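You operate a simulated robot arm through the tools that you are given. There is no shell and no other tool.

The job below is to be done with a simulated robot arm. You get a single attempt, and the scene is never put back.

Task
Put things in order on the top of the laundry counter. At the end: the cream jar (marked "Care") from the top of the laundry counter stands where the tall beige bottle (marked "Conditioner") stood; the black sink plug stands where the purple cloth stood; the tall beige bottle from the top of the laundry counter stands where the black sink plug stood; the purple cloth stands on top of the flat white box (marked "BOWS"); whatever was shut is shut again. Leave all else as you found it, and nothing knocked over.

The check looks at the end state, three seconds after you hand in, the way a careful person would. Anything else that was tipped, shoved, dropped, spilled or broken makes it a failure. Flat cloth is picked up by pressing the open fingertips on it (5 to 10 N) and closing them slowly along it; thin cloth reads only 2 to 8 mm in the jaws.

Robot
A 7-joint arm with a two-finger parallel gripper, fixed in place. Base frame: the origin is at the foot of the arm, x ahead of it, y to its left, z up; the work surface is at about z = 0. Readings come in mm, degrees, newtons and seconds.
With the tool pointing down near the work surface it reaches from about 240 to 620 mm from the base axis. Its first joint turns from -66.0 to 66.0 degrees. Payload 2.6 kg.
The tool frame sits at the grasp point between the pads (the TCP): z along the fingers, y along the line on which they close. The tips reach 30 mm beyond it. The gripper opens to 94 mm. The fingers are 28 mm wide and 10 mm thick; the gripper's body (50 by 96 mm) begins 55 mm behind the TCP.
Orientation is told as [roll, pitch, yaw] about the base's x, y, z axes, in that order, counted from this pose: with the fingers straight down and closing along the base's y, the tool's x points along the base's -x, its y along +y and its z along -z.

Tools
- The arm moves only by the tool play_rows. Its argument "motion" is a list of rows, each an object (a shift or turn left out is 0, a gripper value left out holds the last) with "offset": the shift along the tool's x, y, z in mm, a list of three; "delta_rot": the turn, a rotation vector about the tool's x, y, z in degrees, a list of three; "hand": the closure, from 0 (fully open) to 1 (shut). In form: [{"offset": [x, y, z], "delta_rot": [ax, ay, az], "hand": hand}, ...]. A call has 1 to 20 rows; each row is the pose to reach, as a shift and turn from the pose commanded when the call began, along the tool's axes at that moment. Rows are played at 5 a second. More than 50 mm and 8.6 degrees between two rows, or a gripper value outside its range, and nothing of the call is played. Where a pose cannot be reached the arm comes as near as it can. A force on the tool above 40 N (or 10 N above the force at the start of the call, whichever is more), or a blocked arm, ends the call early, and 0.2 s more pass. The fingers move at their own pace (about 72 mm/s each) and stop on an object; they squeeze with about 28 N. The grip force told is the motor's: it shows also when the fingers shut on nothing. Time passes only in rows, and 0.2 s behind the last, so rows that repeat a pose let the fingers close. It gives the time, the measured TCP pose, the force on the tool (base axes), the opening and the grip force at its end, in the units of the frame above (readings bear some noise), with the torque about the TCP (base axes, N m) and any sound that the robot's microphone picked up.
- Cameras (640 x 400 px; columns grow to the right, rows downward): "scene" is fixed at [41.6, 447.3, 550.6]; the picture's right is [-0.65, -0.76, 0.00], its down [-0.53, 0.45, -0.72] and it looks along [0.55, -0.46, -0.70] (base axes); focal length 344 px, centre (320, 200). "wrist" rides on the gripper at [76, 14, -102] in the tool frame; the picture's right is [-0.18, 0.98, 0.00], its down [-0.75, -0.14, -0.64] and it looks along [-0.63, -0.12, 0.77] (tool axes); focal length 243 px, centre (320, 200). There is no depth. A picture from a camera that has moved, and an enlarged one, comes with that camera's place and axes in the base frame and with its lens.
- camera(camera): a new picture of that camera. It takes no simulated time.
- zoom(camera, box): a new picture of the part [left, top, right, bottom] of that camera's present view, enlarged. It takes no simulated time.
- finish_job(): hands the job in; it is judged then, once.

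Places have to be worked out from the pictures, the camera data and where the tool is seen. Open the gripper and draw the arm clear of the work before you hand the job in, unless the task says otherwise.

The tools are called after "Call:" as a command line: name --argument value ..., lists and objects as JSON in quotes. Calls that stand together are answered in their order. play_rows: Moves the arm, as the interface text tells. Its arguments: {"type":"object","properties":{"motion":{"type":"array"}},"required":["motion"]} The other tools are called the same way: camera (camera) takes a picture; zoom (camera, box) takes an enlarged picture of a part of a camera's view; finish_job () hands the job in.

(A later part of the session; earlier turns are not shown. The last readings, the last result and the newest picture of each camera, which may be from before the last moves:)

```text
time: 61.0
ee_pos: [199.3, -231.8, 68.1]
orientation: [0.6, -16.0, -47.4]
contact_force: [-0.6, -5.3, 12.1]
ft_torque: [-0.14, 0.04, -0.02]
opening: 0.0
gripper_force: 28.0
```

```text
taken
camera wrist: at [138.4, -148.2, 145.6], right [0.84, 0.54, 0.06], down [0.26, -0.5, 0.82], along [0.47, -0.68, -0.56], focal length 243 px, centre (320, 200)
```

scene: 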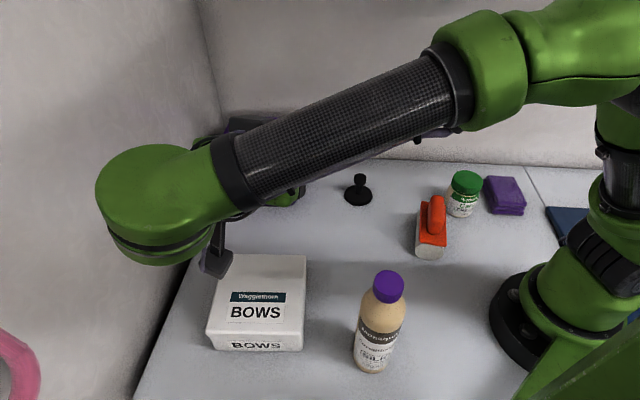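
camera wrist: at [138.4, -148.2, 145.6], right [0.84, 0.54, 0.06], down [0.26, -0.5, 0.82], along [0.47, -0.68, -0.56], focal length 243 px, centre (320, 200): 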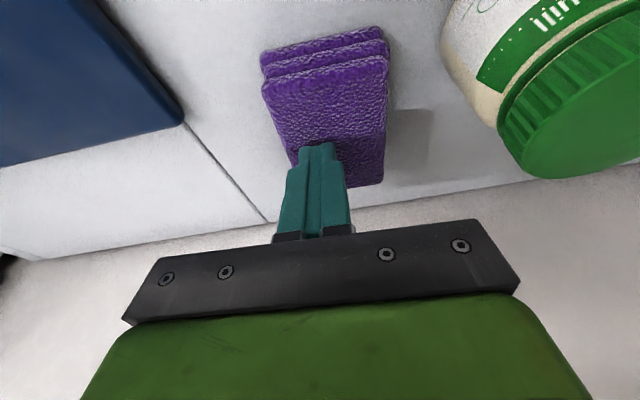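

The jaws closed to zero with nothing caught, and the cloth slid about 12 mm toward the jar. It behaves as a stiff stack, so I'll retry the side grip better aligned and lower, then lift only a few mm and watch. First I'll go up, open and re-centre.

Call:
play_rows --motion '[{"offset": [-3, 0, -10.6]}, {"offset": [-6, 0, -21.2], "hand": 0.1}, {"offset": [-5, 4.2, -21.5], "delta_rot": [0, 0, 1]}, {"offset": [-4.1, 8.4, -21.8], "delta_rot": [0, 0, 2]}, {"offset": [-4.1, 8.4, -21.8], "delta_rot": [0, 0, 2]}, {"offset": [-4.1, 8.4, -21.8], "delta_rot": [0, 0, 2]}]'

Call:
camera --camera "wrist"

```text
time: 62.4
ee_pos: [201.8, -224.0, 90.9]
orientation: [1.1, -15.9, -49.5]
contact_force: [0.0, -0.4, -0.4]
ft_torque: [-0.01, 0.01, -0.02]
opening: 84.6
gripper_force: 0.1
```

```text
taken
camera wrist: at [145.2, -139.1, 168.8], right [0.86, 0.51, 0.07], down [0.24, -0.52, 0.82], along [0.45, -0.69, -0.57], focal length 243 px, centre (320, 200)
```

wrist: 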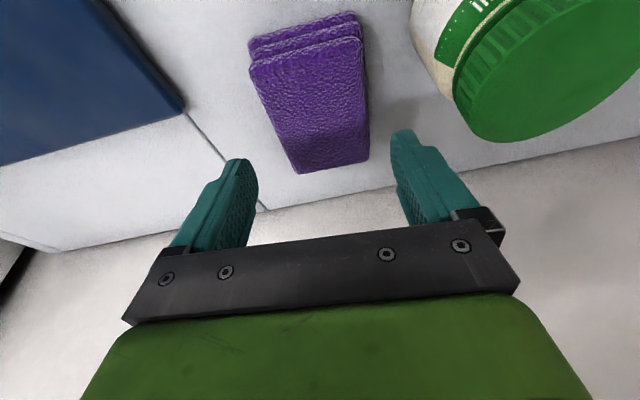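

The cloth's top is centred at about (206, −224) with its edges near 43°. I'll descend around it to TCP z ≈ 35 with a small realignment.

Call:
play_rows --motion '[{"offset": [3.3, 0.9, 10.7], "delta_rot": [0, 0, -1]}, {"offset": [6.6, 1.8, 21.4], "delta_rot": [0, 0, -2]}, {"offset": [9.9, 1.8, 32.1], "delta_rot": [0, 0, -2]}, {"offset": [13.2, 1.8, 42.8], "delta_rot": [0, 0, -2]}, {"offset": [16.5, 1.8, 53.5], "delta_rot": [0, 0, -2]}, {"offset": [16.5, 1.8, 53.5], "delta_rot": [0, 0, -2]}]'

Call:
camera --camera "wrist"

```text
time: 63.8
ee_pos: [202.5, -222.7, 33.9]
orientation: [0.5, -16.0, -47.3]
contact_force: [0.3, -0.1, 0.0]
ft_torque: [-0.01, 0.0, 0.0]
opening: 84.6
gripper_force: 0.0
```

```text
taken
camera wrist: at [143.0, -138.8, 111.4], right [0.84, 0.54, 0.06], down [0.26, -0.5, 0.82], along [0.47, -0.68, -0.56], focal length 243 px, centre (320, 200)
```

wrist: 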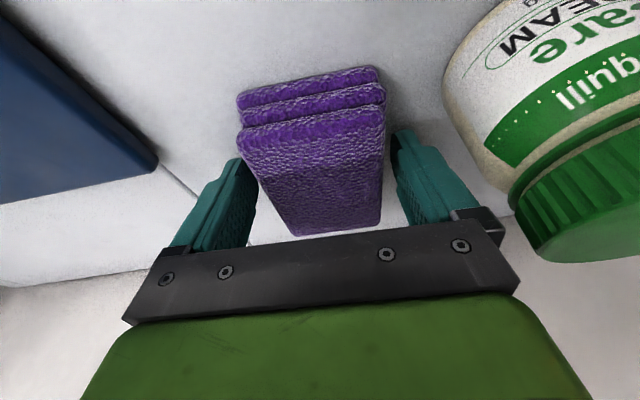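

Well positioned, tips just above the counter. I'll close fully and hold to let the grip settle.

Call:
play_rows --motion '[{"hand": 0.15}, {"hand": 0.2}, {"hand": 0.25}, {"hand": 0.3}, {"hand": 0.4}, {"hand": 0.6}, {"hand": 1}, {"hand": 1}, {"hand": 1}, {"hand": 1}, {"hand": 1}]'

Call:
zoom --camera "wrist" --box '[160, 40, 480, 240]'

```text
time: 66.2
ee_pos: [201.4, -221.0, 34.3]
orientation: [0.5, -16.1, -47.3]
contact_force: [-0.3, -0.5, 0.0]
ft_torque: [-0.01, -0.02, 0.0]
opening: 71.4
gripper_force: 28.0
```

```text
2.00 times, centred on (320, 140) of wrist
camera zoom: at [143.0, -138.9, 111.6], right [0.84, 0.54, 0.06], down [0.26, -0.5, 0.82], along [0.47, -0.68, -0.56], focal length 485 px, centre (320, 320)
```

zoom: 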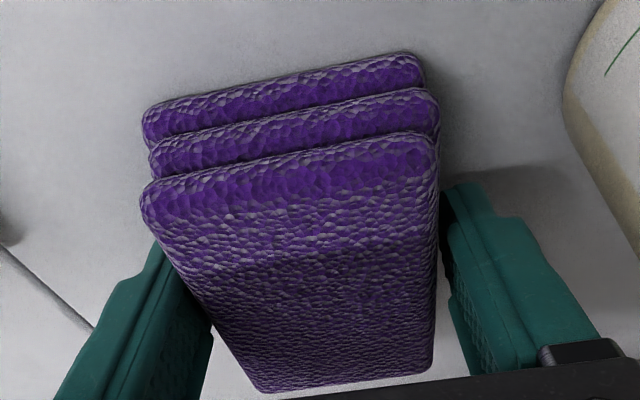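

It's gripped at 71.4 mm again. Now a very slow 6 mm lift, watching the opening and forces.

Call:
play_rows --motion '[{"offset": [-0.4, 0, -1.4], "hand": 1}, {"offset": [-0.8, 0, -2.9]}, {"offset": [-1.2, 0, -4.3]}, {"offset": [-1.6, 0, -5.8]}, {"offset": [-1.6, 0, -5.8]}]'

Call:
zoom --camera "wrist" --box '[160, 40, 480, 240]'

```text
time: 67.4
ee_pos: [202.5, -221.6, 40.3]
orientation: [0.6, -16.0, -47.3]
contact_force: [-0.6, 0.2, -0.7]
ft_torque: [0.03, -0.01, -0.02]
opening: 71.7
gripper_force: 27.4
```

```text
2.00 times, centred on (320, 140) of wrist
camera zoom: at [144.0, -138.7, 117.5], right [0.84, 0.54, 0.06], down [0.26, -0.5, 0.82], along [0.47, -0.68, -0.56], focal length 485 px, centre (320, 320)
```

zoom: 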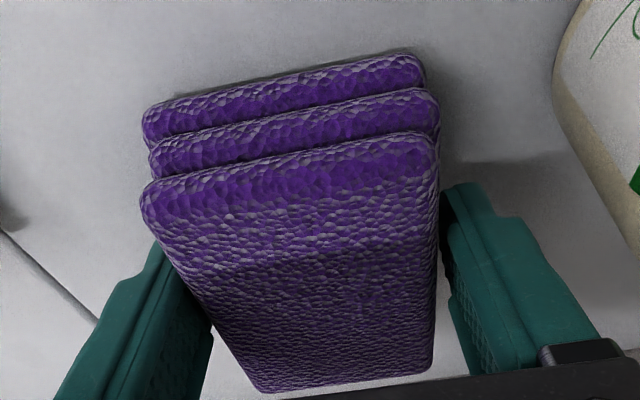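

The stack stays fixed in the jaws while the background shifts, so it's lifting now. I'll continue up gently.

Call:
play_rows --motion '[{"offset": [-1.4, 0, -4.8], "hand": 1}, {"offset": [-2.7, 0, -9.6]}, {"offset": [-4.1, 0, -14.4]}, {"offset": [-5.5, 0, -19.2]}, {"offset": [-6.9, 0, -24]}, {"offset": [-8.2, 0, -28.9]}, {"offset": [-9.6, 0, -33.7]}, {"offset": [-11, 0, -38.5]}, {"offset": [-11, 0, -38.5]}]'

Call:
camera --camera "wrist"

Call:
zoom --camera "scene" --box '[420, 110, 580, 210]'

```text
time: 69.4
ee_pos: [203.1, -221.2, 81.1]
orientation: [0.6, -16.0, -47.3]
contact_force: [0.1, 0.5, 0.3]
ft_torque: [0.01, -0.02, -0.01]
opening: 71.4
gripper_force: 28.1
```

```text
taken
camera wrist: at [143.4, -138.1, 157.8], right [0.84, 0.54, 0.06], down [0.26, -0.5, 0.82], along [0.47, -0.68, -0.56], focal length 243 px, centre (320, 200)
```

wrist: 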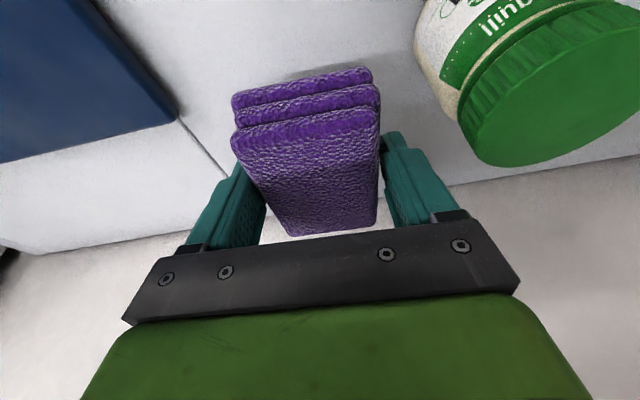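

```text
4.00 times, centred on (500, 160) of scene
camera zoom: at [41.6, 447.3, 550.6], right [-0.65, -0.76, 0.0], down [-0.53, 0.45, -0.72], along [0.55, -0.46, -0.7], focal length 1374 px, centre (-400, 360)
```

zoom: 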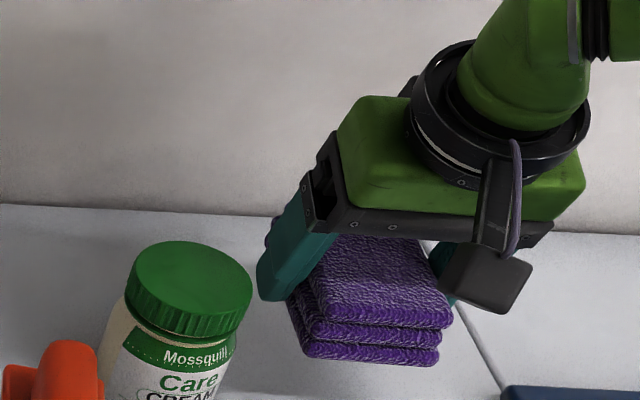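

The cloth is clearly held and hanging in the jaws. I'll keep lifting to z ≈ 165.

Call:
play_rows --motion '[{"offset": [-2.3, 0, -8.2], "hand": 1}, {"offset": [-4.7, 0, -16.3]}, {"offset": [-7, 0, -24.5]}, {"offset": [-9.4, 0, -32.7]}, {"offset": [-11.7, 0, -40.9]}, {"offset": [-14, 0, -49]}, {"offset": [-16.4, 0, -57.2]}, {"offset": [-18.7, 0, -65.4]}, {"offset": [-21.1, 0, -73.5]}, {"offset": [-23.4, 0, -81.7]}, {"offset": [-23.4, 0, -81.7]}]'

Call:
camera --camera "wrist"

Call:
zoom --camera "scene" --box '[0, 0, 640, 20]'

```text
time: 71.8
ee_pos: [202.8, -222.7, 165.4]
orientation: [0.5, -16.0, -47.3]
contact_force: [-0.2, 0.0, -0.1]
ft_torque: [-0.01, -0.03, -0.03]
opening: 71.5
gripper_force: 27.3
```

```text
taken
camera wrist: at [143.6, -139.0, 243.0], right [0.84, 0.54, 0.06], down [0.26, -0.5, 0.82], along [0.47, -0.68, -0.56], focal length 243 px, centre (320, 200)
```

wrist: 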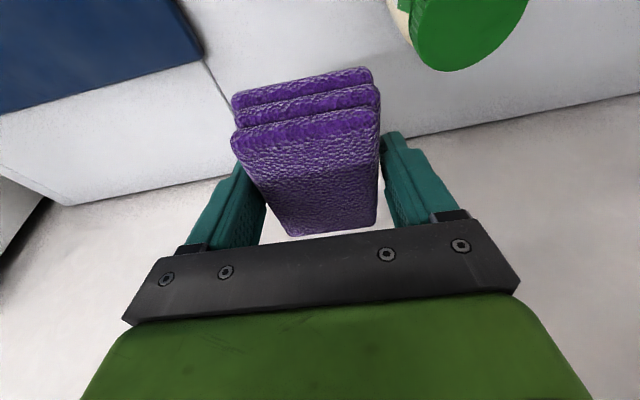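

```text
1.00 times, centred on (320, 10) of scene (not enlarged: the box is as wide or as high as the picture)
camera zoom: at [41.5, 447.3, 550.6], right [-0.65, -0.76, 0.0], down [-0.53, 0.45, -0.72], along [0.55, -0.46, -0.7], focal length 344 px, centre (320, 390)
```

zoom: 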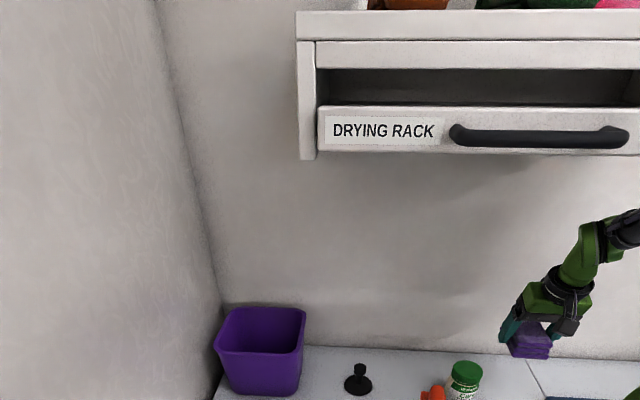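

Secure. I'll retrace the swing to the left, smoothly, passing above the jar (cloth bottom at about z 131, jar lid at about 85).

Call:
play_rows --motion '[{"offset": [-0.9, 17.7, 0.3], "hand": 1}, {"offset": [-1.8, 35.5, 0.5]}, {"offset": [-2.7, 53.2, 0.8]}, {"offset": [2.8, 69.1, -0.8]}, {"offset": [8.3, 85, -2.4]}, {"offset": [13.9, 100.8, -4]}, {"offset": [19.4, 116.7, -5.6]}, {"offset": [29.7, 131, -8.6]}, {"offset": [40.1, 145.3, -11.5]}, {"offset": [50.4, 159.5, -14.5]}, {"offset": [60.8, 173.8, -17.4]}, {"offset": [71.1, 188.1, -20.4]}, {"offset": [71.1, 188.1, -20.4]}]'

Call:
camera --camera "scene"

```text
time: 74.6
ee_pos: [288.7, -39.4, 166.8]
orientation: [0.6, -15.9, -47.3]
contact_force: [0.2, -0.8, -1.0]
ft_torque: [-0.04, 0.0, 0.0]
opening: 71.2
gripper_force: 28.5
```

```text
taken
```

scene: 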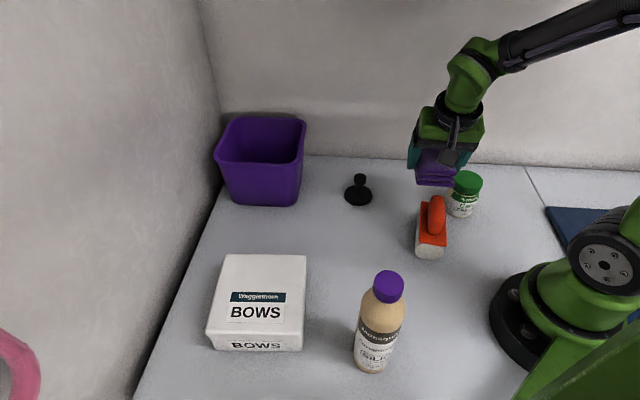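

All is well. I'll continue left, then outward toward the box, staying clear of the bottle.

Call:
play_rows --motion '[{"offset": [13.7, 9.6, -7], "hand": 1}, {"offset": [27.4, 19.2, -14.1]}, {"offset": [41, 28.9, -21.1]}, {"offset": [54.7, 38.5, -28.2]}, {"offset": [68.4, 48.1, -35.2]}, {"offset": [75, 65.2, -38.9]}, {"offset": [81.7, 82.2, -42.5]}, {"offset": [88.3, 99.3, -46.2]}, {"offset": [95, 116.3, -49.8]}, {"offset": [101.6, 133.4, -53.5]}, {"offset": [108.3, 150.4, -57.1]}, {"offset": [108.3, 150.4, -57.1]}]'

Call:
camera --camera "scene"

```text
time: 77.2
ee_pos: [320.6, 150.6, 192.7]
orientation: [0.6, -16.0, -47.2]
contact_force: [-0.6, 0.6, 0.1]
ft_torque: [-0.01, -0.02, -0.01]
opening: 71.6
gripper_force: 28.5
```

```text
taken
```

scene: 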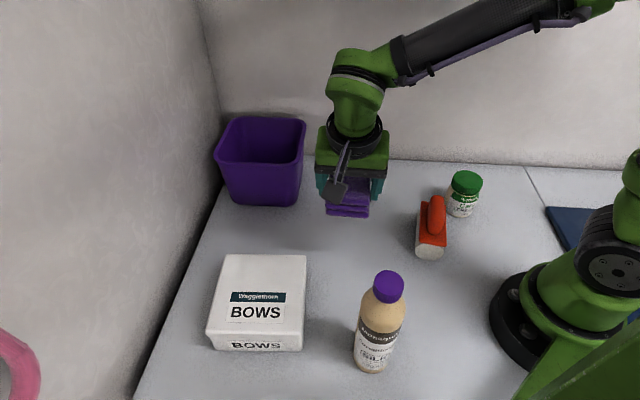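

Now over to above the box centre, at about (327, 334).

Call:
play_rows --motion '[{"offset": [12.6, 13, -3.6], "hand": 1}, {"offset": [25.2, 26, -7.2]}, {"offset": [37.7, 39, -10.8]}, {"offset": [50.3, 52, -14.4]}, {"offset": [62.9, 65, -18]}, {"offset": [75.5, 78, -21.7]}, {"offset": [88.1, 91, -25.3]}, {"offset": [100.6, 104, -28.9]}, {"offset": [113.2, 117, -32.5]}, {"offset": [125.8, 130, -36.1]}, {"offset": [125.8, 130, -36.1]}]'

Call:
camera --camera "scene"

Call:
camera --camera "wrist"

```text
time: 79.6
ee_pos: [324.2, 334.2, 195.4]
orientation: [0.4, -16.0, -47.4]
contact_force: [0.0, -0.2, 0.2]
ft_torque: [0.0, -0.03, -0.01]
opening: 71.6
gripper_force: 27.9
```

```text
taken
```

scene: 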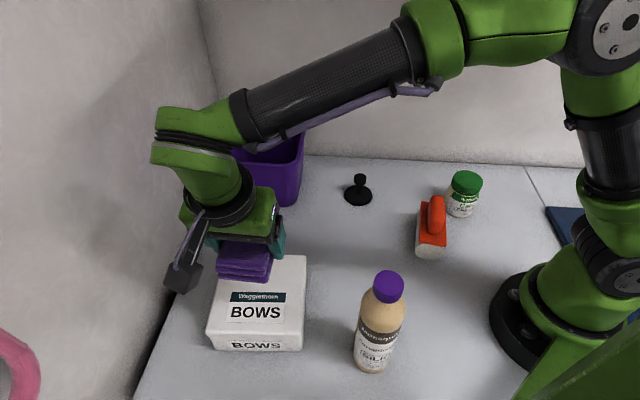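

```text
taken
camera wrist: at [264.7, 417.9, 272.7], right [0.84, 0.54, 0.06], down [0.26, -0.5, 0.82], along [0.47, -0.68, -0.56], focal length 243 px, centre (320, 200)
```

wrist: 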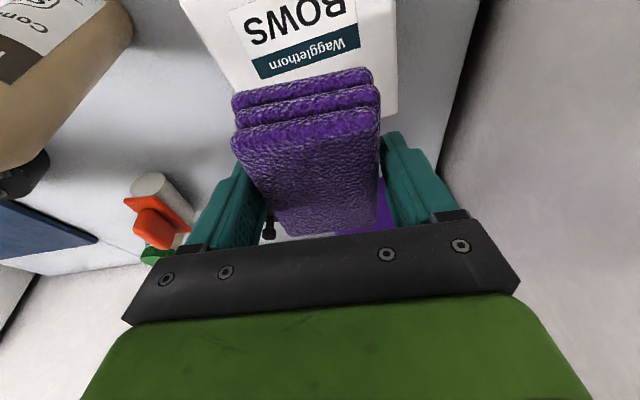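

I'll lower to about 12 mm above the box top.

Call:
play_rows --motion '[{"offset": [4.1, 0, 14.4], "hand": 1}, {"offset": [8.3, 0, 28.8]}, {"offset": [12.4, 0, 43.3]}, {"offset": [16.5, 0, 57.7]}, {"offset": [20.7, 0, 72.1]}, {"offset": [24.8, 0, 86.5]}, {"offset": [24.8, 0, 86.5]}]'

Call:
camera --camera "wrist"

Call:
zoom --camera "scene" --box '[160, 200, 400, 350]'

```text
time: 81.2
ee_pos: [323.2, 334.2, 105.1]
orientation: [0.4, -16.0, -47.4]
contact_force: [-0.7, -0.4, 4.8]
ft_torque: [-0.25, 0.09, 0.0]
opening: 71.5
gripper_force: 28.3
```

```text
taken
camera wrist: at [265.0, 417.6, 181.6], right [0.84, 0.54, 0.06], down [0.26, -0.5, 0.82], along [0.47, -0.68, -0.56], focal length 243 px, centre (320, 200)
```

wrist: 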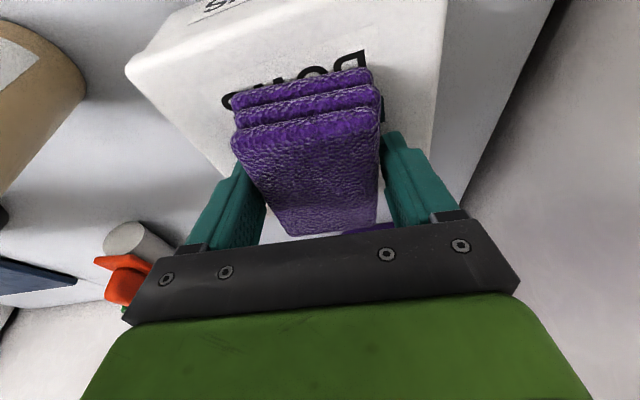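

```text
2.67 times, centred on (280, 275) of scene
camera zoom: at [41.5, 447.3, 550.6], right [-0.65, -0.76, 0.0], down [-0.53, 0.45, -0.72], along [0.55, -0.46, -0.7], focal length 916 px, centre (427, 0)
```

zoom: 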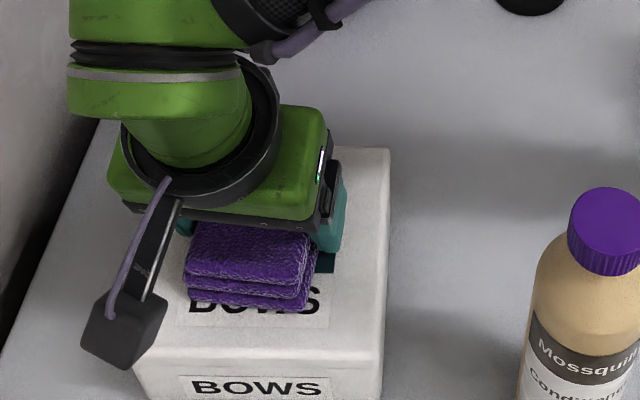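

Contact already (4.8 N), so the box top is at about z 70 and the cloth is resting on it. I'll open slowly.

Call:
play_rows --motion '[{"hand": 0.22}, {"hand": 0.2}, {"hand": 0.15}, {"hand": 0.1}, {"hand": 0.05}, {"hand": 0}, {"hand": 0}]'

Call:
camera --camera "wrist"

```text
time: 82.8
ee_pos: [323.9, 334.3, 103.6]
orientation: [0.5, -16.0, -47.2]
contact_force: [0.2, 0.1, 0.3]
ft_torque: [0.04, 0.02, 0.02]
opening: 94.3
gripper_force: 0.0
```

```text
taken
camera wrist: at [264.9, 417.5, 181.3], right [0.84, 0.54, 0.06], down [0.26, -0.5, 0.82], along [0.47, -0.68, -0.56], focal length 243 px, centre (320, 200)
```

wrist: 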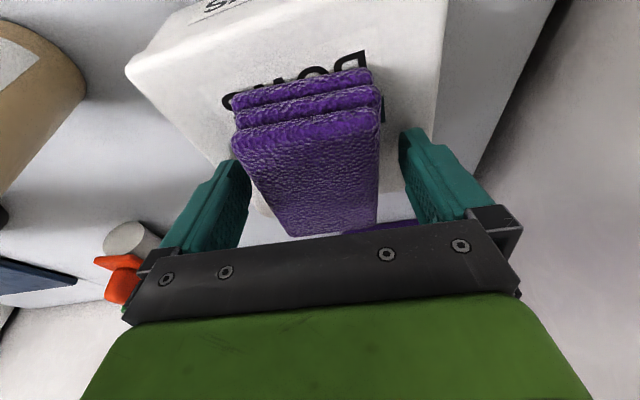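

Released. I'll rise straight up and check how it sits on the box.

Call:
play_rows --motion '[{"offset": [-4.1, 0, -14.4], "hand": 0}, {"offset": [-8.3, 0, -28.8]}, {"offset": [-12.4, 0, -43.3]}, {"offset": [-16.5, 0, -57.7]}, {"offset": [-20.7, 0, -72.1]}, {"offset": [-24.8, 0, -86.5]}, {"offset": [-24.8, 0, -86.5]}]'

Call:
camera --camera "wrist"

Call:
zoom --camera "wrist" --box '[0, 0, 640, 1]'

Call:
camera --camera "scene"

```text
time: 84.4
ee_pos: [325.5, 334.6, 192.9]
orientation: [0.5, -16.0, -47.3]
contact_force: [0.0, 0.2, 0.3]
ft_torque: [0.02, -0.04, 0.03]
opening: 94.0
gripper_force: 0.1
```

```text
taken
camera wrist: at [266.1, 417.1, 271.7], right [0.84, 0.54, 0.06], down [0.26, -0.5, 0.82], along [0.47, -0.68, -0.56], focal length 243 px, centre (320, 200)
```

wrist: 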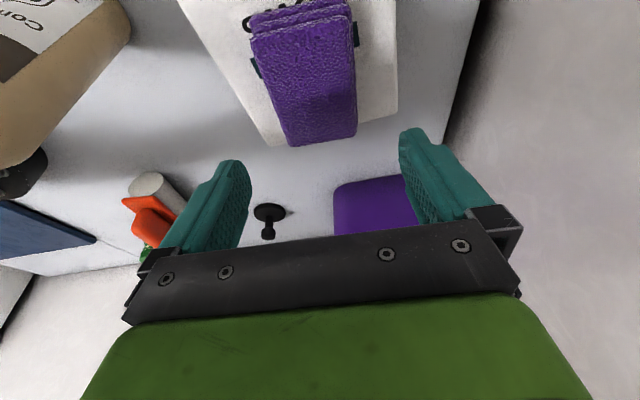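

```text
1.00 times, centred on (320, 0) of wrist (not enlarged: the box is as wide or as high as the picture)
camera zoom: at [266.1, 417.1, 271.7], right [0.84, 0.54, 0.06], down [0.26, -0.5, 0.82], along [0.47, -0.68, -0.56], focal length 243 px, centre (320, 400)
```

zoom: 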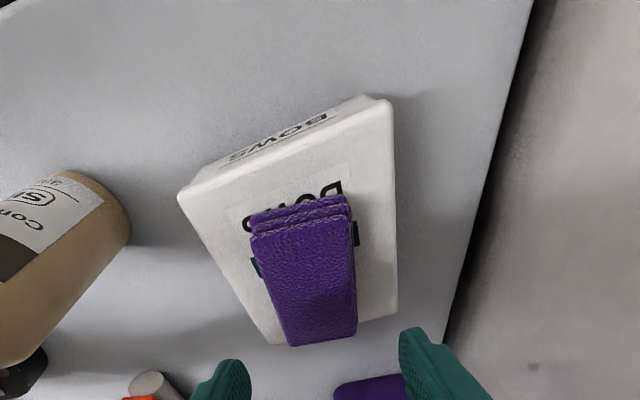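

```text
taken
```

scene: 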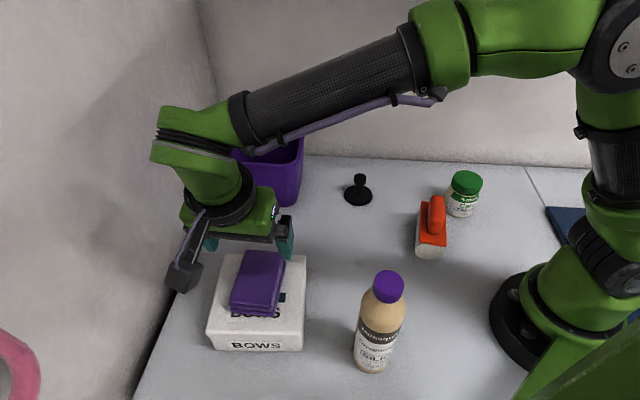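

The cloth lies flat and fully on the box (about 15 mm inside its far edge). Next is the plug. Its knob top is at z ≈ 67, and to keep the elbow well below the rack handle I'll take it with a sideways lean (heading −100°, pitch −40°). I'll reorient in open space beside the box first.

Call:
play_rows --motion '[{"offset": [-6.5, -6.8, 6.3], "delta_rot": [2.5, -2.2, 4.7], "hand": 0}, {"offset": [-13, -13.5, 12.7], "delta_rot": [5, -4.5, 9.4]}, {"offset": [-19.4, -20.3, 19], "delta_rot": [7.5, -6.7, 14]}, {"offset": [-25.9, -27, 25.3], "delta_rot": [10, -8.9, 18.7]}, {"offset": [-32.4, -33.8, 31.7], "delta_rot": [12.5, -11.2, 23.4]}, {"offset": [-38.9, -40.6, 38], "delta_rot": [14.9, -13.4, 28.1]}, {"offset": [-45.4, -47.3, 44.3], "delta_rot": [17.4, -15.6, 32.8]}, {"offset": [-51.8, -54.1, 50.6], "delta_rot": [19.9, -17.8, 37.4]}, {"offset": [-58.3, -60.8, 57], "delta_rot": [22.4, -20.1, 42.1]}, {"offset": [-64.8, -67.6, 63.3], "delta_rot": [24.9, -22.3, 46.8]}, {"offset": [-64.8, -67.6, 63.3], "delta_rot": [24.9, -22.3, 46.8]}]'

Call:
camera --camera "scene"

Call:
zoom --camera "scene" --box '[0, 0, 640, 20]'

```text
time: 86.8
ee_pos: [331.2, 230.9, 150.2]
orientation: [0.4, -39.7, -100.2]
contact_force: [0.8, 0.6, 0.2]
ft_torque: [0.02, -0.03, -0.02]
opening: 93.9
gripper_force: 0.1
```

```text
taken
```

scene: 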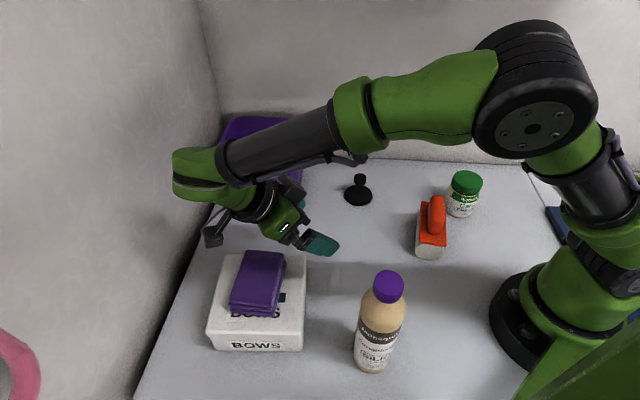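

```text
1.00 times, centred on (320, 10) of scene (not enlarged: the box is as wide or as high as the picture)
camera zoom: at [41.6, 447.3, 550.6], right [-0.65, -0.76, 0.0], down [-0.53, 0.45, -0.72], along [0.55, -0.46, -0.7], focal length 344 px, centre (320, 390)
```

zoom: 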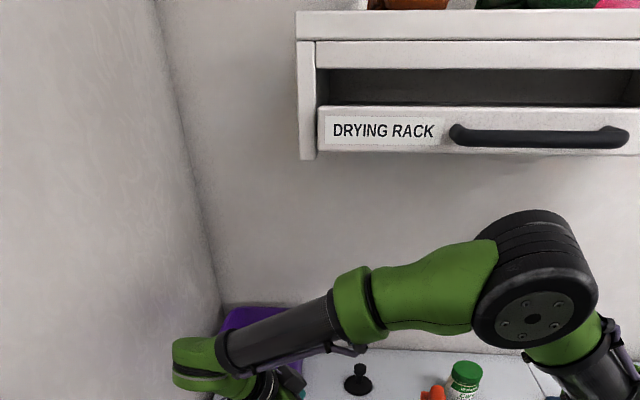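

The pose is exactly as planned, and I estimate the elbow is now rolled slightly left, away from the rack. I'll move to the pre-grasp point, 70 mm back from the knob along the approach line.

Call:
play_rows --motion '[{"offset": [-10.5, 14.6, 15]}, {"offset": [-21, 29.3, 30]}, {"offset": [-31.4, 43.9, 45]}, {"offset": [-41.9, 58.6, 60]}, {"offset": [-52.4, 73.2, 75]}, {"offset": [-62.9, 87.9, 90]}, {"offset": [-73.3, 102.5, 105]}, {"offset": [-83.8, 117.2, 120]}, {"offset": [-94.3, 131.8, 135]}, {"offset": [-94.3, 131.8, 135]}]'

Call:
camera --camera "wrist"

Call:
zoom --camera "scene" --box '[0, 0, 640, 20]'

```text
time: 89.0
ee_pos: [433.6, 51.5, 108.1]
orientation: [0.3, -39.6, -100.0]
contact_force: [0.1, 0.4, -1.2]
ft_torque: [0.06, -0.03, 0.02]
opening: 94.0
gripper_force: 0.0
```

```text
taken
camera wrist: at [467.7, 170.6, 137.9], right [0.94, -0.31, 0.12], down [-0.17, -0.14, 0.97], along [-0.28, -0.94, -0.19], focal length 243 px, centre (320, 200)
```

wrist: 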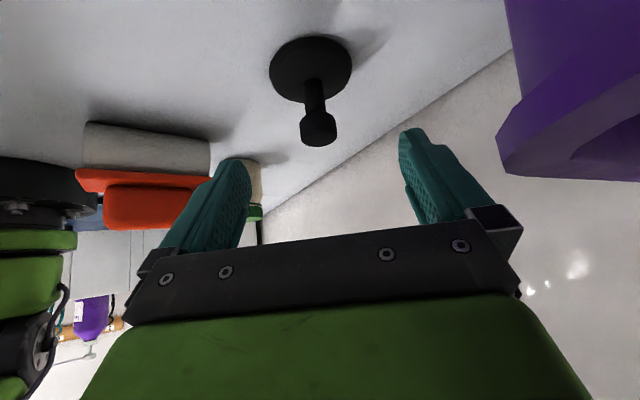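

```text
1.00 times, centred on (320, 10) of scene (not enlarged: the box is as wide or as high as the picture)
camera zoom: at [41.6, 447.3, 550.6], right [-0.65, -0.76, 0.0], down [-0.53, 0.45, -0.72], along [0.55, -0.46, -0.7], focal length 344 px, centre (320, 390)
```

zoom: 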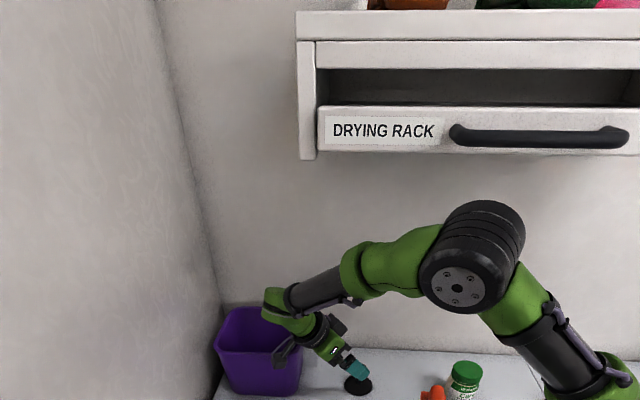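

The plug's in view, but the wrist camera passes close to the bin's rim (about 40 mm away) on this line. I'll turn the heading to −80° first, which moves the camera away from the bin.

Call:
play_rows --motion '[{"offset": [-0.3, -4, 0.8], "delta_rot": [-3.2, 0, -3.9]}, {"offset": [-0.7, -8, 1.5], "delta_rot": [-6.4, 0, -7.7]}, {"offset": [-1, -12, 2.3], "delta_rot": [-9.6, 0.1, -11.6]}, {"offset": [-1.4, -16.1, 3.1], "delta_rot": [-12.8, 0.1, -15.4]}, {"offset": [-1.4, -16.1, 3.1], "delta_rot": [-12.8, 0.1, -15.4]}]'

Call:
camera --camera "wrist"

Call:
zoom --camera "scene" --box '[0, 0, 640, 20]'

```text
time: 90.2
ee_pos: [417.2, 51.3, 105.3]
orientation: [0.3, -39.6, -80.1]
contact_force: [-0.1, -0.2, 0.1]
ft_torque: [-0.02, -0.02, 0.02]
opening: 94.0
gripper_force: 0.0
```

```text
taken
camera wrist: at [408.5, 175.3, 136.0], right [0.99, 0.03, 0.12], down [-0.11, -0.19, 0.97], along [0.06, -0.98, -0.19], focal length 243 px, centre (320, 200)
```

wrist: 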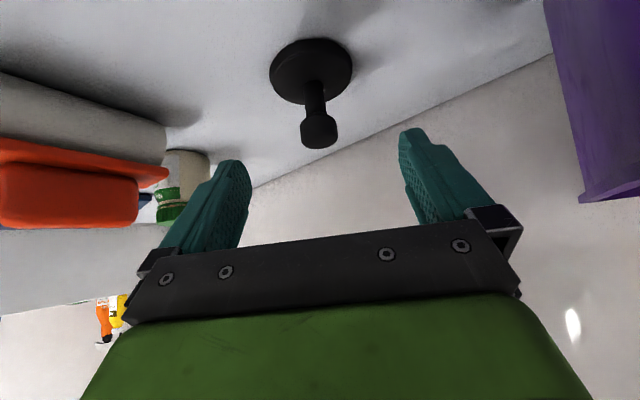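

```text
1.00 times, centred on (320, 10) of scene (not enlarged: the box is as wide or as high as the picture)
camera zoom: at [41.5, 447.3, 550.6], right [-0.65, -0.76, 0.0], down [-0.53, 0.45, -0.72], along [0.55, -0.46, -0.7], focal length 344 px, centre (320, 390)
```

zoom: 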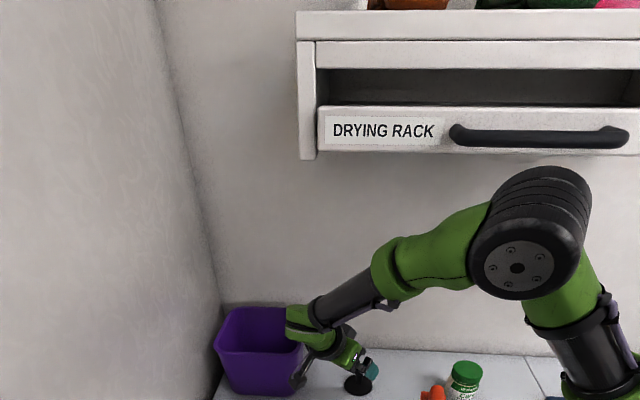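

Plug centre is at about (424, 8), aligned with the approach line. The elbow is clear of the handle. I'll advance 68 mm along the tool axis.

Call:
play_rows --motion '[{"offset": [0, 0, 11]}, {"offset": [0, 0, 22]}, {"offset": [0, 0, 33]}, {"offset": [0, 0, 44]}, {"offset": [0, 0, 56]}, {"offset": [0, 0, 68]}, {"offset": [0, 0, 68]}]'

Call:
camera --camera "wrist"

Call:
zoom --camera "scene" --box '[280, 120, 440, 220]'

Call:
zoom --camera "scene" --box '[0, 0, 640, 20]'

```text
time: 91.8
ee_pos: [424.0, 8.5, 53.4]
orientation: [0.4, -39.6, -80.1]
contact_force: [0.3, 0.4, 0.7]
ft_torque: [-0.01, 0.02, 0.0]
opening: 94.0
gripper_force: 0.0
```

```text
taken
camera wrist: at [415.3, 133.0, 83.6], right [0.99, 0.03, 0.12], down [-0.11, -0.19, 0.97], along [0.06, -0.98, -0.19], focal length 243 px, centre (320, 200)
```

wrist: 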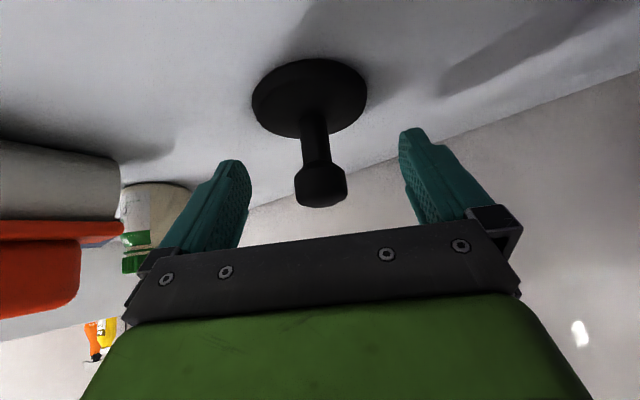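

```text
4.00 times, centred on (360, 170) of scene
camera zoom: at [41.6, 447.3, 550.6], right [-0.65, -0.76, 0.0], down [-0.53, 0.45, -0.72], along [0.55, -0.46, -0.7], focal length 1374 px, centre (160, 320)
```

zoom: 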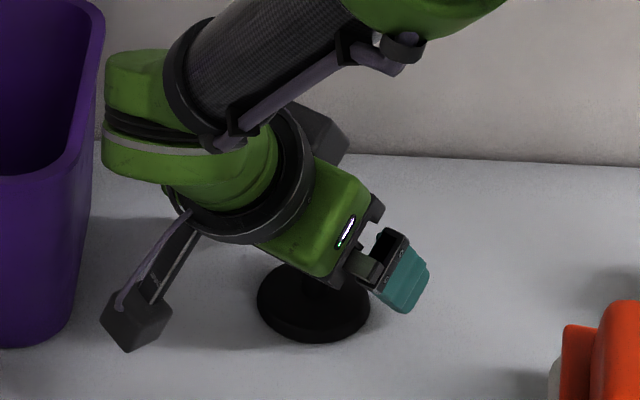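

```text
1.00 times, centred on (320, 10) of scene (not enlarged: the box is as wide or as high as the picture)
camera zoom: at [41.6, 447.3, 550.6], right [-0.65, -0.76, 0.0], down [-0.53, 0.45, -0.72], along [0.55, -0.46, -0.7], focal length 344 px, centre (320, 390)
```

zoom: 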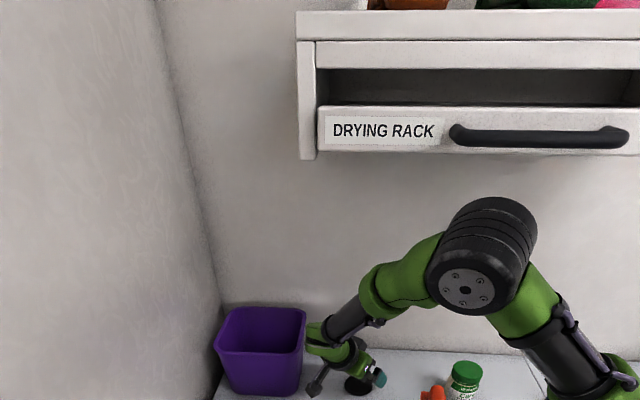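

The knob sits exactly at the grasp point (TCP pixel). I'll close on it and hold.

Call:
play_rows --motion '[{"hand": 0.3}, {"hand": 0.5}, {"hand": 0.65}, {"hand": 0.75}, {"hand": 0.85}, {"hand": 1}, {"hand": 1}, {"hand": 1}, {"hand": 1}]'

Call:
camera --camera "wrist"

```text
time: 93.8
ee_pos: [423.8, 8.4, 54.3]
orientation: [0.4, -39.6, -80.1]
contact_force: [0.4, -0.4, 2.0]
ft_torque: [0.0, 0.05, -0.01]
opening: 26.6
gripper_force: 27.6
```

```text
taken
camera wrist: at [415.2, 133.2, 83.8], right [0.99, 0.03, 0.12], down [-0.11, -0.19, 0.97], along [0.06, -0.98, -0.19], focal length 243 px, centre (320, 200)
```

wrist: 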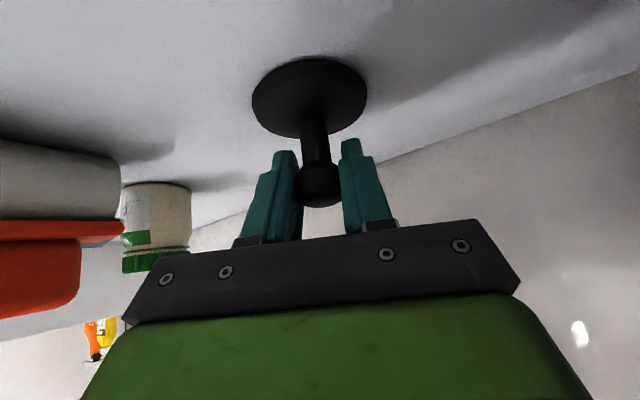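

Gripped at 26.6 mm. The plug's original spot is (424, 8). I'll lift gently by 30 mm.

Call:
play_rows --motion '[{"offset": [-1.3, 0, -1.5], "hand": 1}, {"offset": [-3.8, 0, -4.6]}, {"offset": [-7, 0, -8.5]}, {"offset": [-10.2, 0, -12.3]}, {"offset": [-13.4, 0, -16.2]}, {"offset": [-16.6, 0, -20]}, {"offset": [-19.1, 0, -23.1]}, {"offset": [-19.1, 0, -23.1]}]'

Call:
camera --camera "wrist"

Call:
zoom --camera "scene" --box '[280, 120, 440, 220]'

```text
time: 95.6
ee_pos: [424.3, 8.5, 83.8]
orientation: [0.3, -39.6, -80.1]
contact_force: [0.0, -0.3, -1.5]
ft_torque: [0.03, 0.01, 0.02]
opening: 26.9
gripper_force: 28.3
```

```text
taken
camera wrist: at [415.9, 132.7, 113.7], right [0.99, 0.03, 0.12], down [-0.11, -0.19, 0.97], along [0.06, -0.98, -0.19], focal length 243 px, centre (320, 200)
```

wrist: 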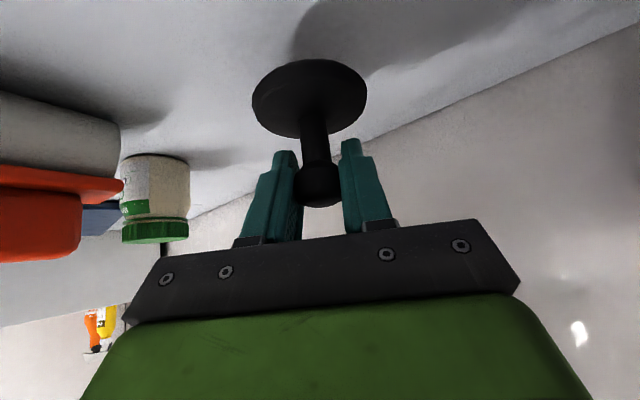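

```text
4.00 times, centred on (360, 170) of scene
camera zoom: at [41.6, 447.3, 550.6], right [-0.65, -0.76, 0.0], down [-0.53, 0.45, -0.72], along [0.55, -0.46, -0.7], focal length 1374 px, centre (160, 320)
```

zoom: 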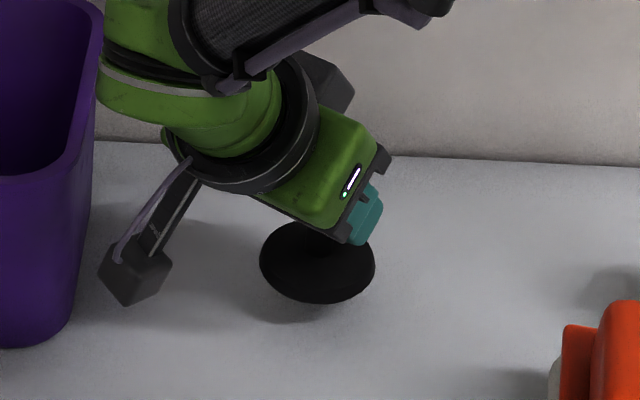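

The plug's held upright. To set it at the cloth's old spot I need a smaller, outward lean, so I'll carry it to an open place around (320, 120), set it down there and re-grip.

Call:
play_rows --motion '[{"offset": [12.3, -10.4, -10.2], "hand": 1}, {"offset": [24.6, -20.8, -20.4]}, {"offset": [36.9, -31.2, -30.5]}, {"offset": [49.2, -41.7, -40.7]}, {"offset": [61.5, -52.1, -50.9]}, {"offset": [73.8, -62.5, -61.1]}, {"offset": [86.1, -72.9, -71.2]}, {"offset": [98.4, -83.3, -81.4]}, {"offset": [98.4, -83.3, -81.4]}]'

Call:
camera --camera "scene"

Call:
zoom --camera "scene" --box '[0, 0, 640, 20]'

```text
time: 97.6
ee_pos: [319.8, 121.2, 84.1]
orientation: [0.4, -39.5, -80.1]
contact_force: [0.1, -0.2, -0.7]
ft_torque: [-0.03, 0.0, -0.01]
opening: 26.6
gripper_force: 28.1
```

```text
taken
```

scene: 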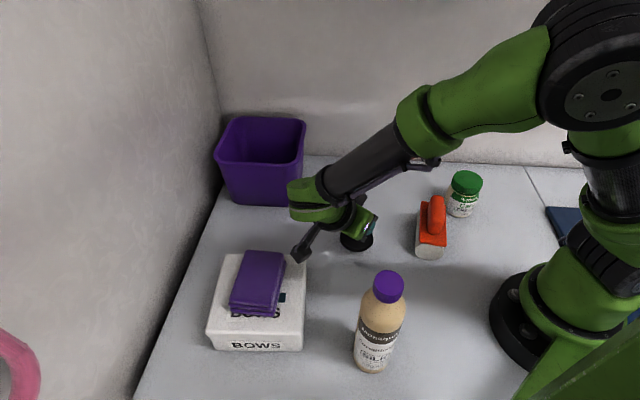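

```text
1.00 times, centred on (320, 10) of scene (not enlarged: the box is as wide or as high as the picture)
camera zoom: at [41.5, 447.3, 550.6], right [-0.65, -0.76, 0.0], down [-0.53, 0.45, -0.72], along [0.55, -0.46, -0.7], focal length 344 px, centre (320, 390)
```

zoom: 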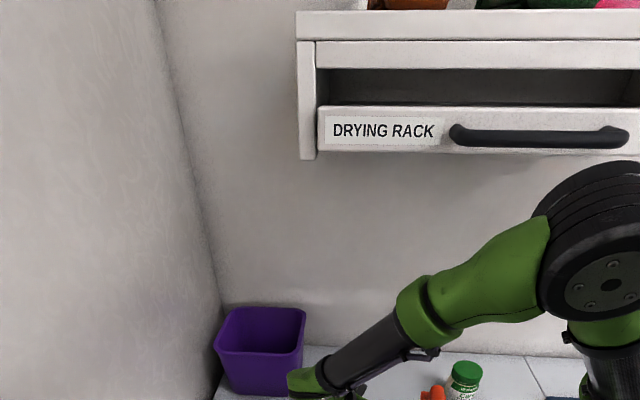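

Now I'll lower it: 27 mm, then feel for contact.

Call:
play_rows --motion '[{"offset": [4.5, 0, 5.4], "hand": 1}, {"offset": [8.9, 0, 10.8]}, {"offset": [13.4, 0, 16.2]}, {"offset": [17.2, 0, 20.8]}, {"offset": [17.2, 0, 20.8]}]'

```text
time: 98.8
ee_pos: [319.9, 118.5, 55.5]
orientation: [0.4, -39.5, -80.2]
contact_force: [0.1, 0.7, -0.7]
ft_torque: [-0.01, 0.0, 0.01]
opening: 26.6
gripper_force: 28.1
```

Call:
play_rows --motion '[{"offset": [0.6, 0, 0.8]}, {"offset": [1.2, 0, 1.4]}, {"offset": [1.2, 0, 1.4]}]'

```text
time: 99.6
ee_pos: [319.9, 119.1, 54.2]
orientation: [0.4, -39.6, -79.9]
contact_force: [0.5, 0.2, -0.7]
ft_torque: [-0.03, 0.01, -0.01]
opening: 26.9
gripper_force: 28.1
```

No contact yet; I'll lower 1 mm more at a time.

Call:
play_rows --motion '[{"offset": [0.6, 0, 0.8]}, {"offset": [0.6, 0, 0.8]}, {"offset": [1, 0, 1.2]}, {"offset": [1, 0, 1.2]}]'

```text
time: 100.6
ee_pos: [320.0, 120.6, 54.3]
orientation: [0.5, -39.6, -80.3]
contact_force: [-6.0, 0.1, 26.1]
ft_torque: [0.09, 0.29, 0.01]
opening: 26.7
gripper_force: 28.1
```

Firm contact (26 N). I'll ease up slightly and open the jaws.

Call:
play_rows --motion '[{"offset": [-0.5, 0, -0.7], "hand": 1}, {"offset": [-0.5, 0, -0.7], "hand": 0.65}, {"offset": [-0.5, 0, -0.7], "hand": 0.5}, {"offset": [-0.5, 0, -0.7], "hand": 0.2}, {"offset": [-0.5, 0, -0.7], "hand": 0}, {"offset": [-0.5, 0, -0.7], "hand": 0}]'

Call:
camera --camera "wrist"

```text
time: 102.0
ee_pos: [319.0, 118.6, 52.4]
orientation: [0.4, -39.6, -80.1]
contact_force: [0.4, -0.4, -0.9]
ft_torque: [-0.02, -0.01, -0.01]
opening: 93.8
gripper_force: 0.1
```

```text
taken
camera wrist: at [311.7, 243.4, 83.3], right [0.99, 0.03, 0.12], down [-0.11, -0.19, 0.97], along [0.06, -0.98, -0.19], focal length 243 px, centre (320, 200)
```

wrist: 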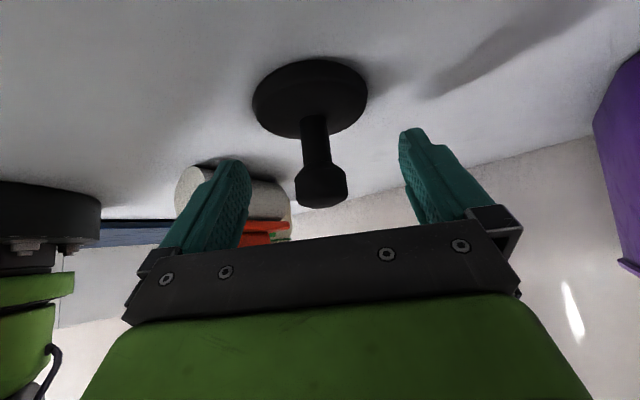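

The plug stands free. I'll back off along the approach line, then reorient to heading −55°, pitch −18° above it.

Call:
play_rows --motion '[{"offset": [0, 0, -16], "hand": 0}, {"offset": [0, 0, -32]}, {"offset": [0, 0, -48]}, {"offset": [0, 0, -64]}, {"offset": [0, 0, -80]}, {"offset": [-6.1, -1.8, -80.7], "delta_rot": [-2, 3.5, -3.7]}, {"offset": [-12.3, -3.5, -81.4], "delta_rot": [-4.1, 7.1, -7.4]}, {"offset": [-18.4, -5.3, -82], "delta_rot": [-6.1, 10.6, -11.1]}, {"offset": [-24.5, -7.1, -82.7], "delta_rot": [-8.1, 14.1, -14.7]}, {"offset": [-30.7, -8.8, -83.4], "delta_rot": [-10.2, 17.7, -18.4]}, {"offset": [-36.8, -10.6, -84.1], "delta_rot": [-12.2, 21.2, -22.1]}, {"offset": [-36.8, -10.6, -84.1], "delta_rot": [-12.2, 21.2, -22.1]}]'

Call:
camera --camera "wrist"

Call:
zoom --camera "scene" --box '[620, 0, 640, 400]'

```text
time: 104.6
ee_pos: [303.6, 143.5, 142.9]
orientation: [0.3, -18.2, -54.7]
contact_force: [0.1, 0.3, 0.3]
ft_torque: [-0.03, -0.01, -0.01]
opening: 94.3
gripper_force: 0.0
```

```text
taken
camera wrist: at [255.5, 235.3, 216.1], right [0.9, 0.43, 0.06], down [0.18, -0.5, 0.84], along [0.39, -0.75, -0.53], focal length 243 px, centre (320, 200)
```

wrist: 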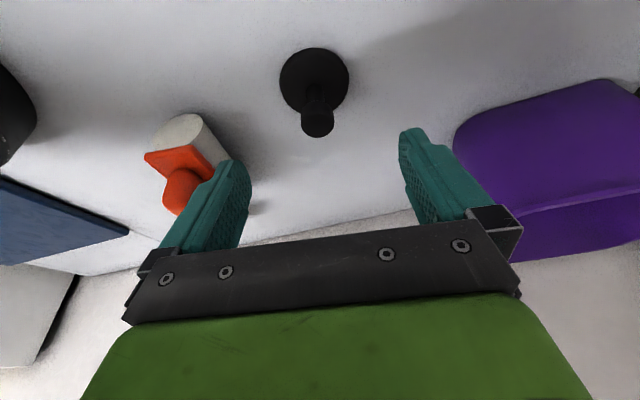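

```text
1.00 times, centred on (630, 200) of scene (not enlarged: the box is as wide or as high as the picture)
camera zoom: at [41.6, 447.3, 550.6], right [-0.65, -0.76, 0.0], down [-0.53, 0.45, -0.72], along [0.55, -0.46, -0.7], focal length 344 px, centre (10, 200)
```

zoom: 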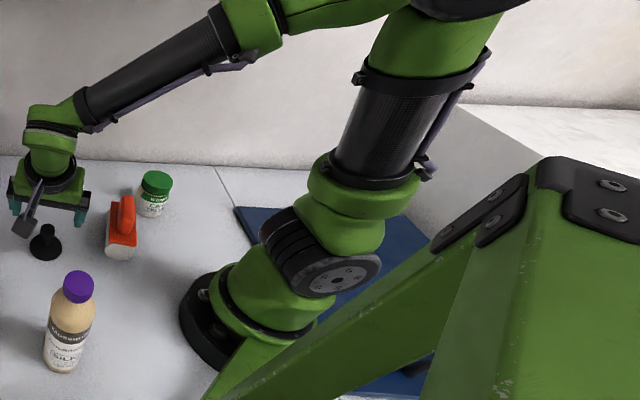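

The knob is at about (318, 120), on the approach line. I'll descend 91 mm along the tool axis.

Call:
play_rows --motion '[{"offset": [0, 0, 15]}, {"offset": [0, 0, 30]}, {"offset": [0, 0, 45]}, {"offset": [0, 0, 60]}, {"offset": [0, 0, 75]}, {"offset": [0, 0, 91]}, {"offset": [0, 0, 91]}]'

Call:
camera --camera "wrist"

```text
time: 106.2
ee_pos: [321.5, 119.0, 54.2]
orientation: [0.3, -18.2, -54.8]
contact_force: [-0.1, 0.0, 0.0]
ft_torque: [0.0, -0.01, -0.02]
opening: 94.0
gripper_force: 0.0
```

```text
taken
camera wrist: at [271.8, 211.8, 127.6], right [0.9, 0.42, 0.06], down [0.18, -0.5, 0.84], along [0.39, -0.75, -0.53], focal length 243 px, centre (320, 200)
```

wrist: 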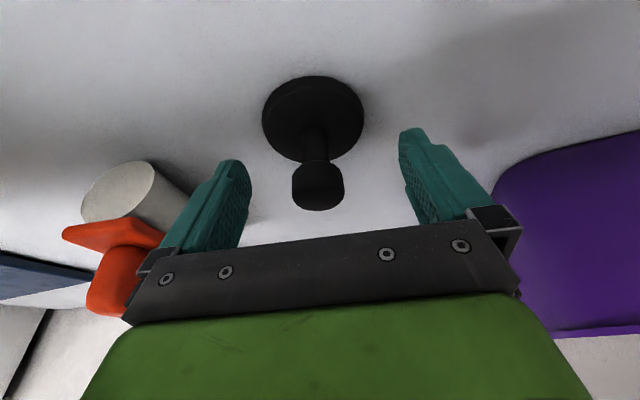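

Centred on the knob. I'll close and hold.

Call:
play_rows --motion '[{"hand": 0.3}, {"hand": 0.5}, {"hand": 0.65}, {"hand": 0.75}, {"hand": 0.85}, {"hand": 1}, {"hand": 1}, {"hand": 1}, {"hand": 1}]'

Call:
play_rows --motion '[{"offset": [-0.6, 0, -1.9], "hand": 1}, {"offset": [-1.9, 0, -5.7]}, {"offset": [-4.7, 0, -14.2]}, {"offset": [-7.8, 0, -23.8]}, {"offset": [-10.9, 0, -33.2]}, {"offset": [-14, 0, -42.7]}, {"offset": [-17.2, 0, -52.2]}, {"offset": [-20.3, 0, -61.7]}, {"offset": [-23.4, 0, -71.3]}, {"offset": [-26.6, 0, -80.7]}, {"offset": [-26.6, 0, -80.7]}]'

Call:
camera --camera "wrist"

Call:
camera --camera "scene"

```text
time: 108.2
ee_pos: [322.0, 120.4, 55.2]
orientation: [0.3, -18.2, -54.8]
contact_force: [0.4, 0.1, 0.1]
ft_torque: [0.01, -0.02, 0.02]
opening: 26.7
gripper_force: 28.0
```

```text
time: 110.6
ee_pos: [320.2, 119.2, 139.8]
orientation: [0.2, -18.1, -54.7]
contact_force: [-0.3, -0.4, -1.0]
ft_torque: [0.02, -0.02, 0.0]
opening: 26.9
gripper_force: 28.5
```

```text
taken
camera wrist: at [272.2, 212.1, 213.8], right [0.9, 0.42, 0.06], down [0.18, -0.5, 0.84], along [0.39, -0.75, -0.53], focal length 243 px, centre (320, 200)
```

wrist: 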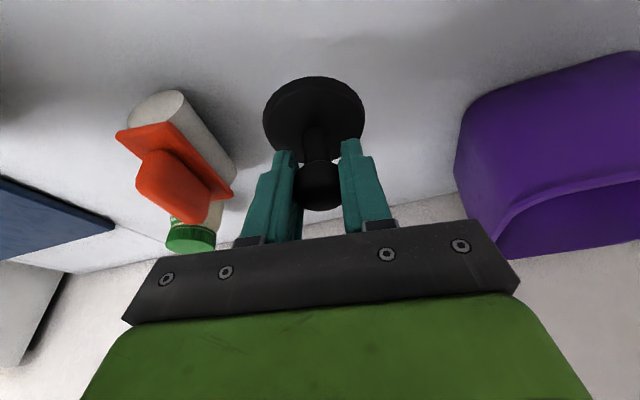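

```text
taken
```

scene: 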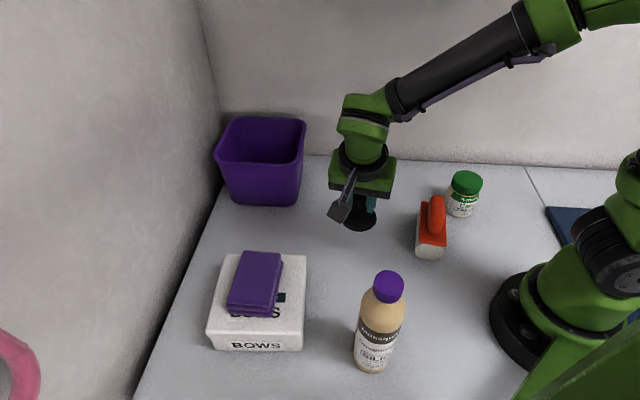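

The plug is re-gripped and lifted. I want to check that the box and cloth weren't nudged while I worked next to them.

Call:
zoom --camera "scene" --box '[180, 240, 440, 400]'

```text
2.46 times, centred on (310, 320) of scene
camera zoom: at [41.6, 447.3, 550.6], right [-0.65, -0.76, 0.0], down [-0.53, 0.45, -0.72], along [0.55, -0.46, -0.7], focal length 846 px, centre (345, -95)
```

zoom: 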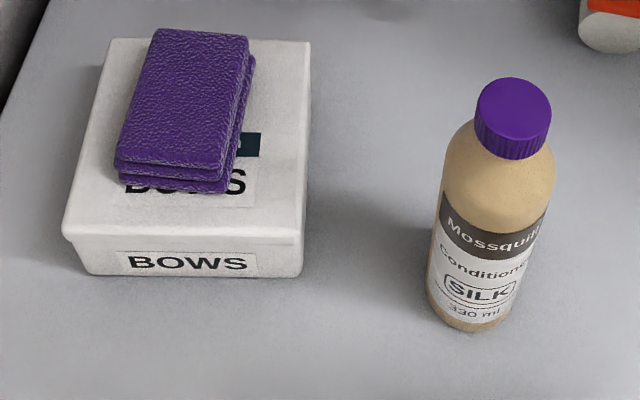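

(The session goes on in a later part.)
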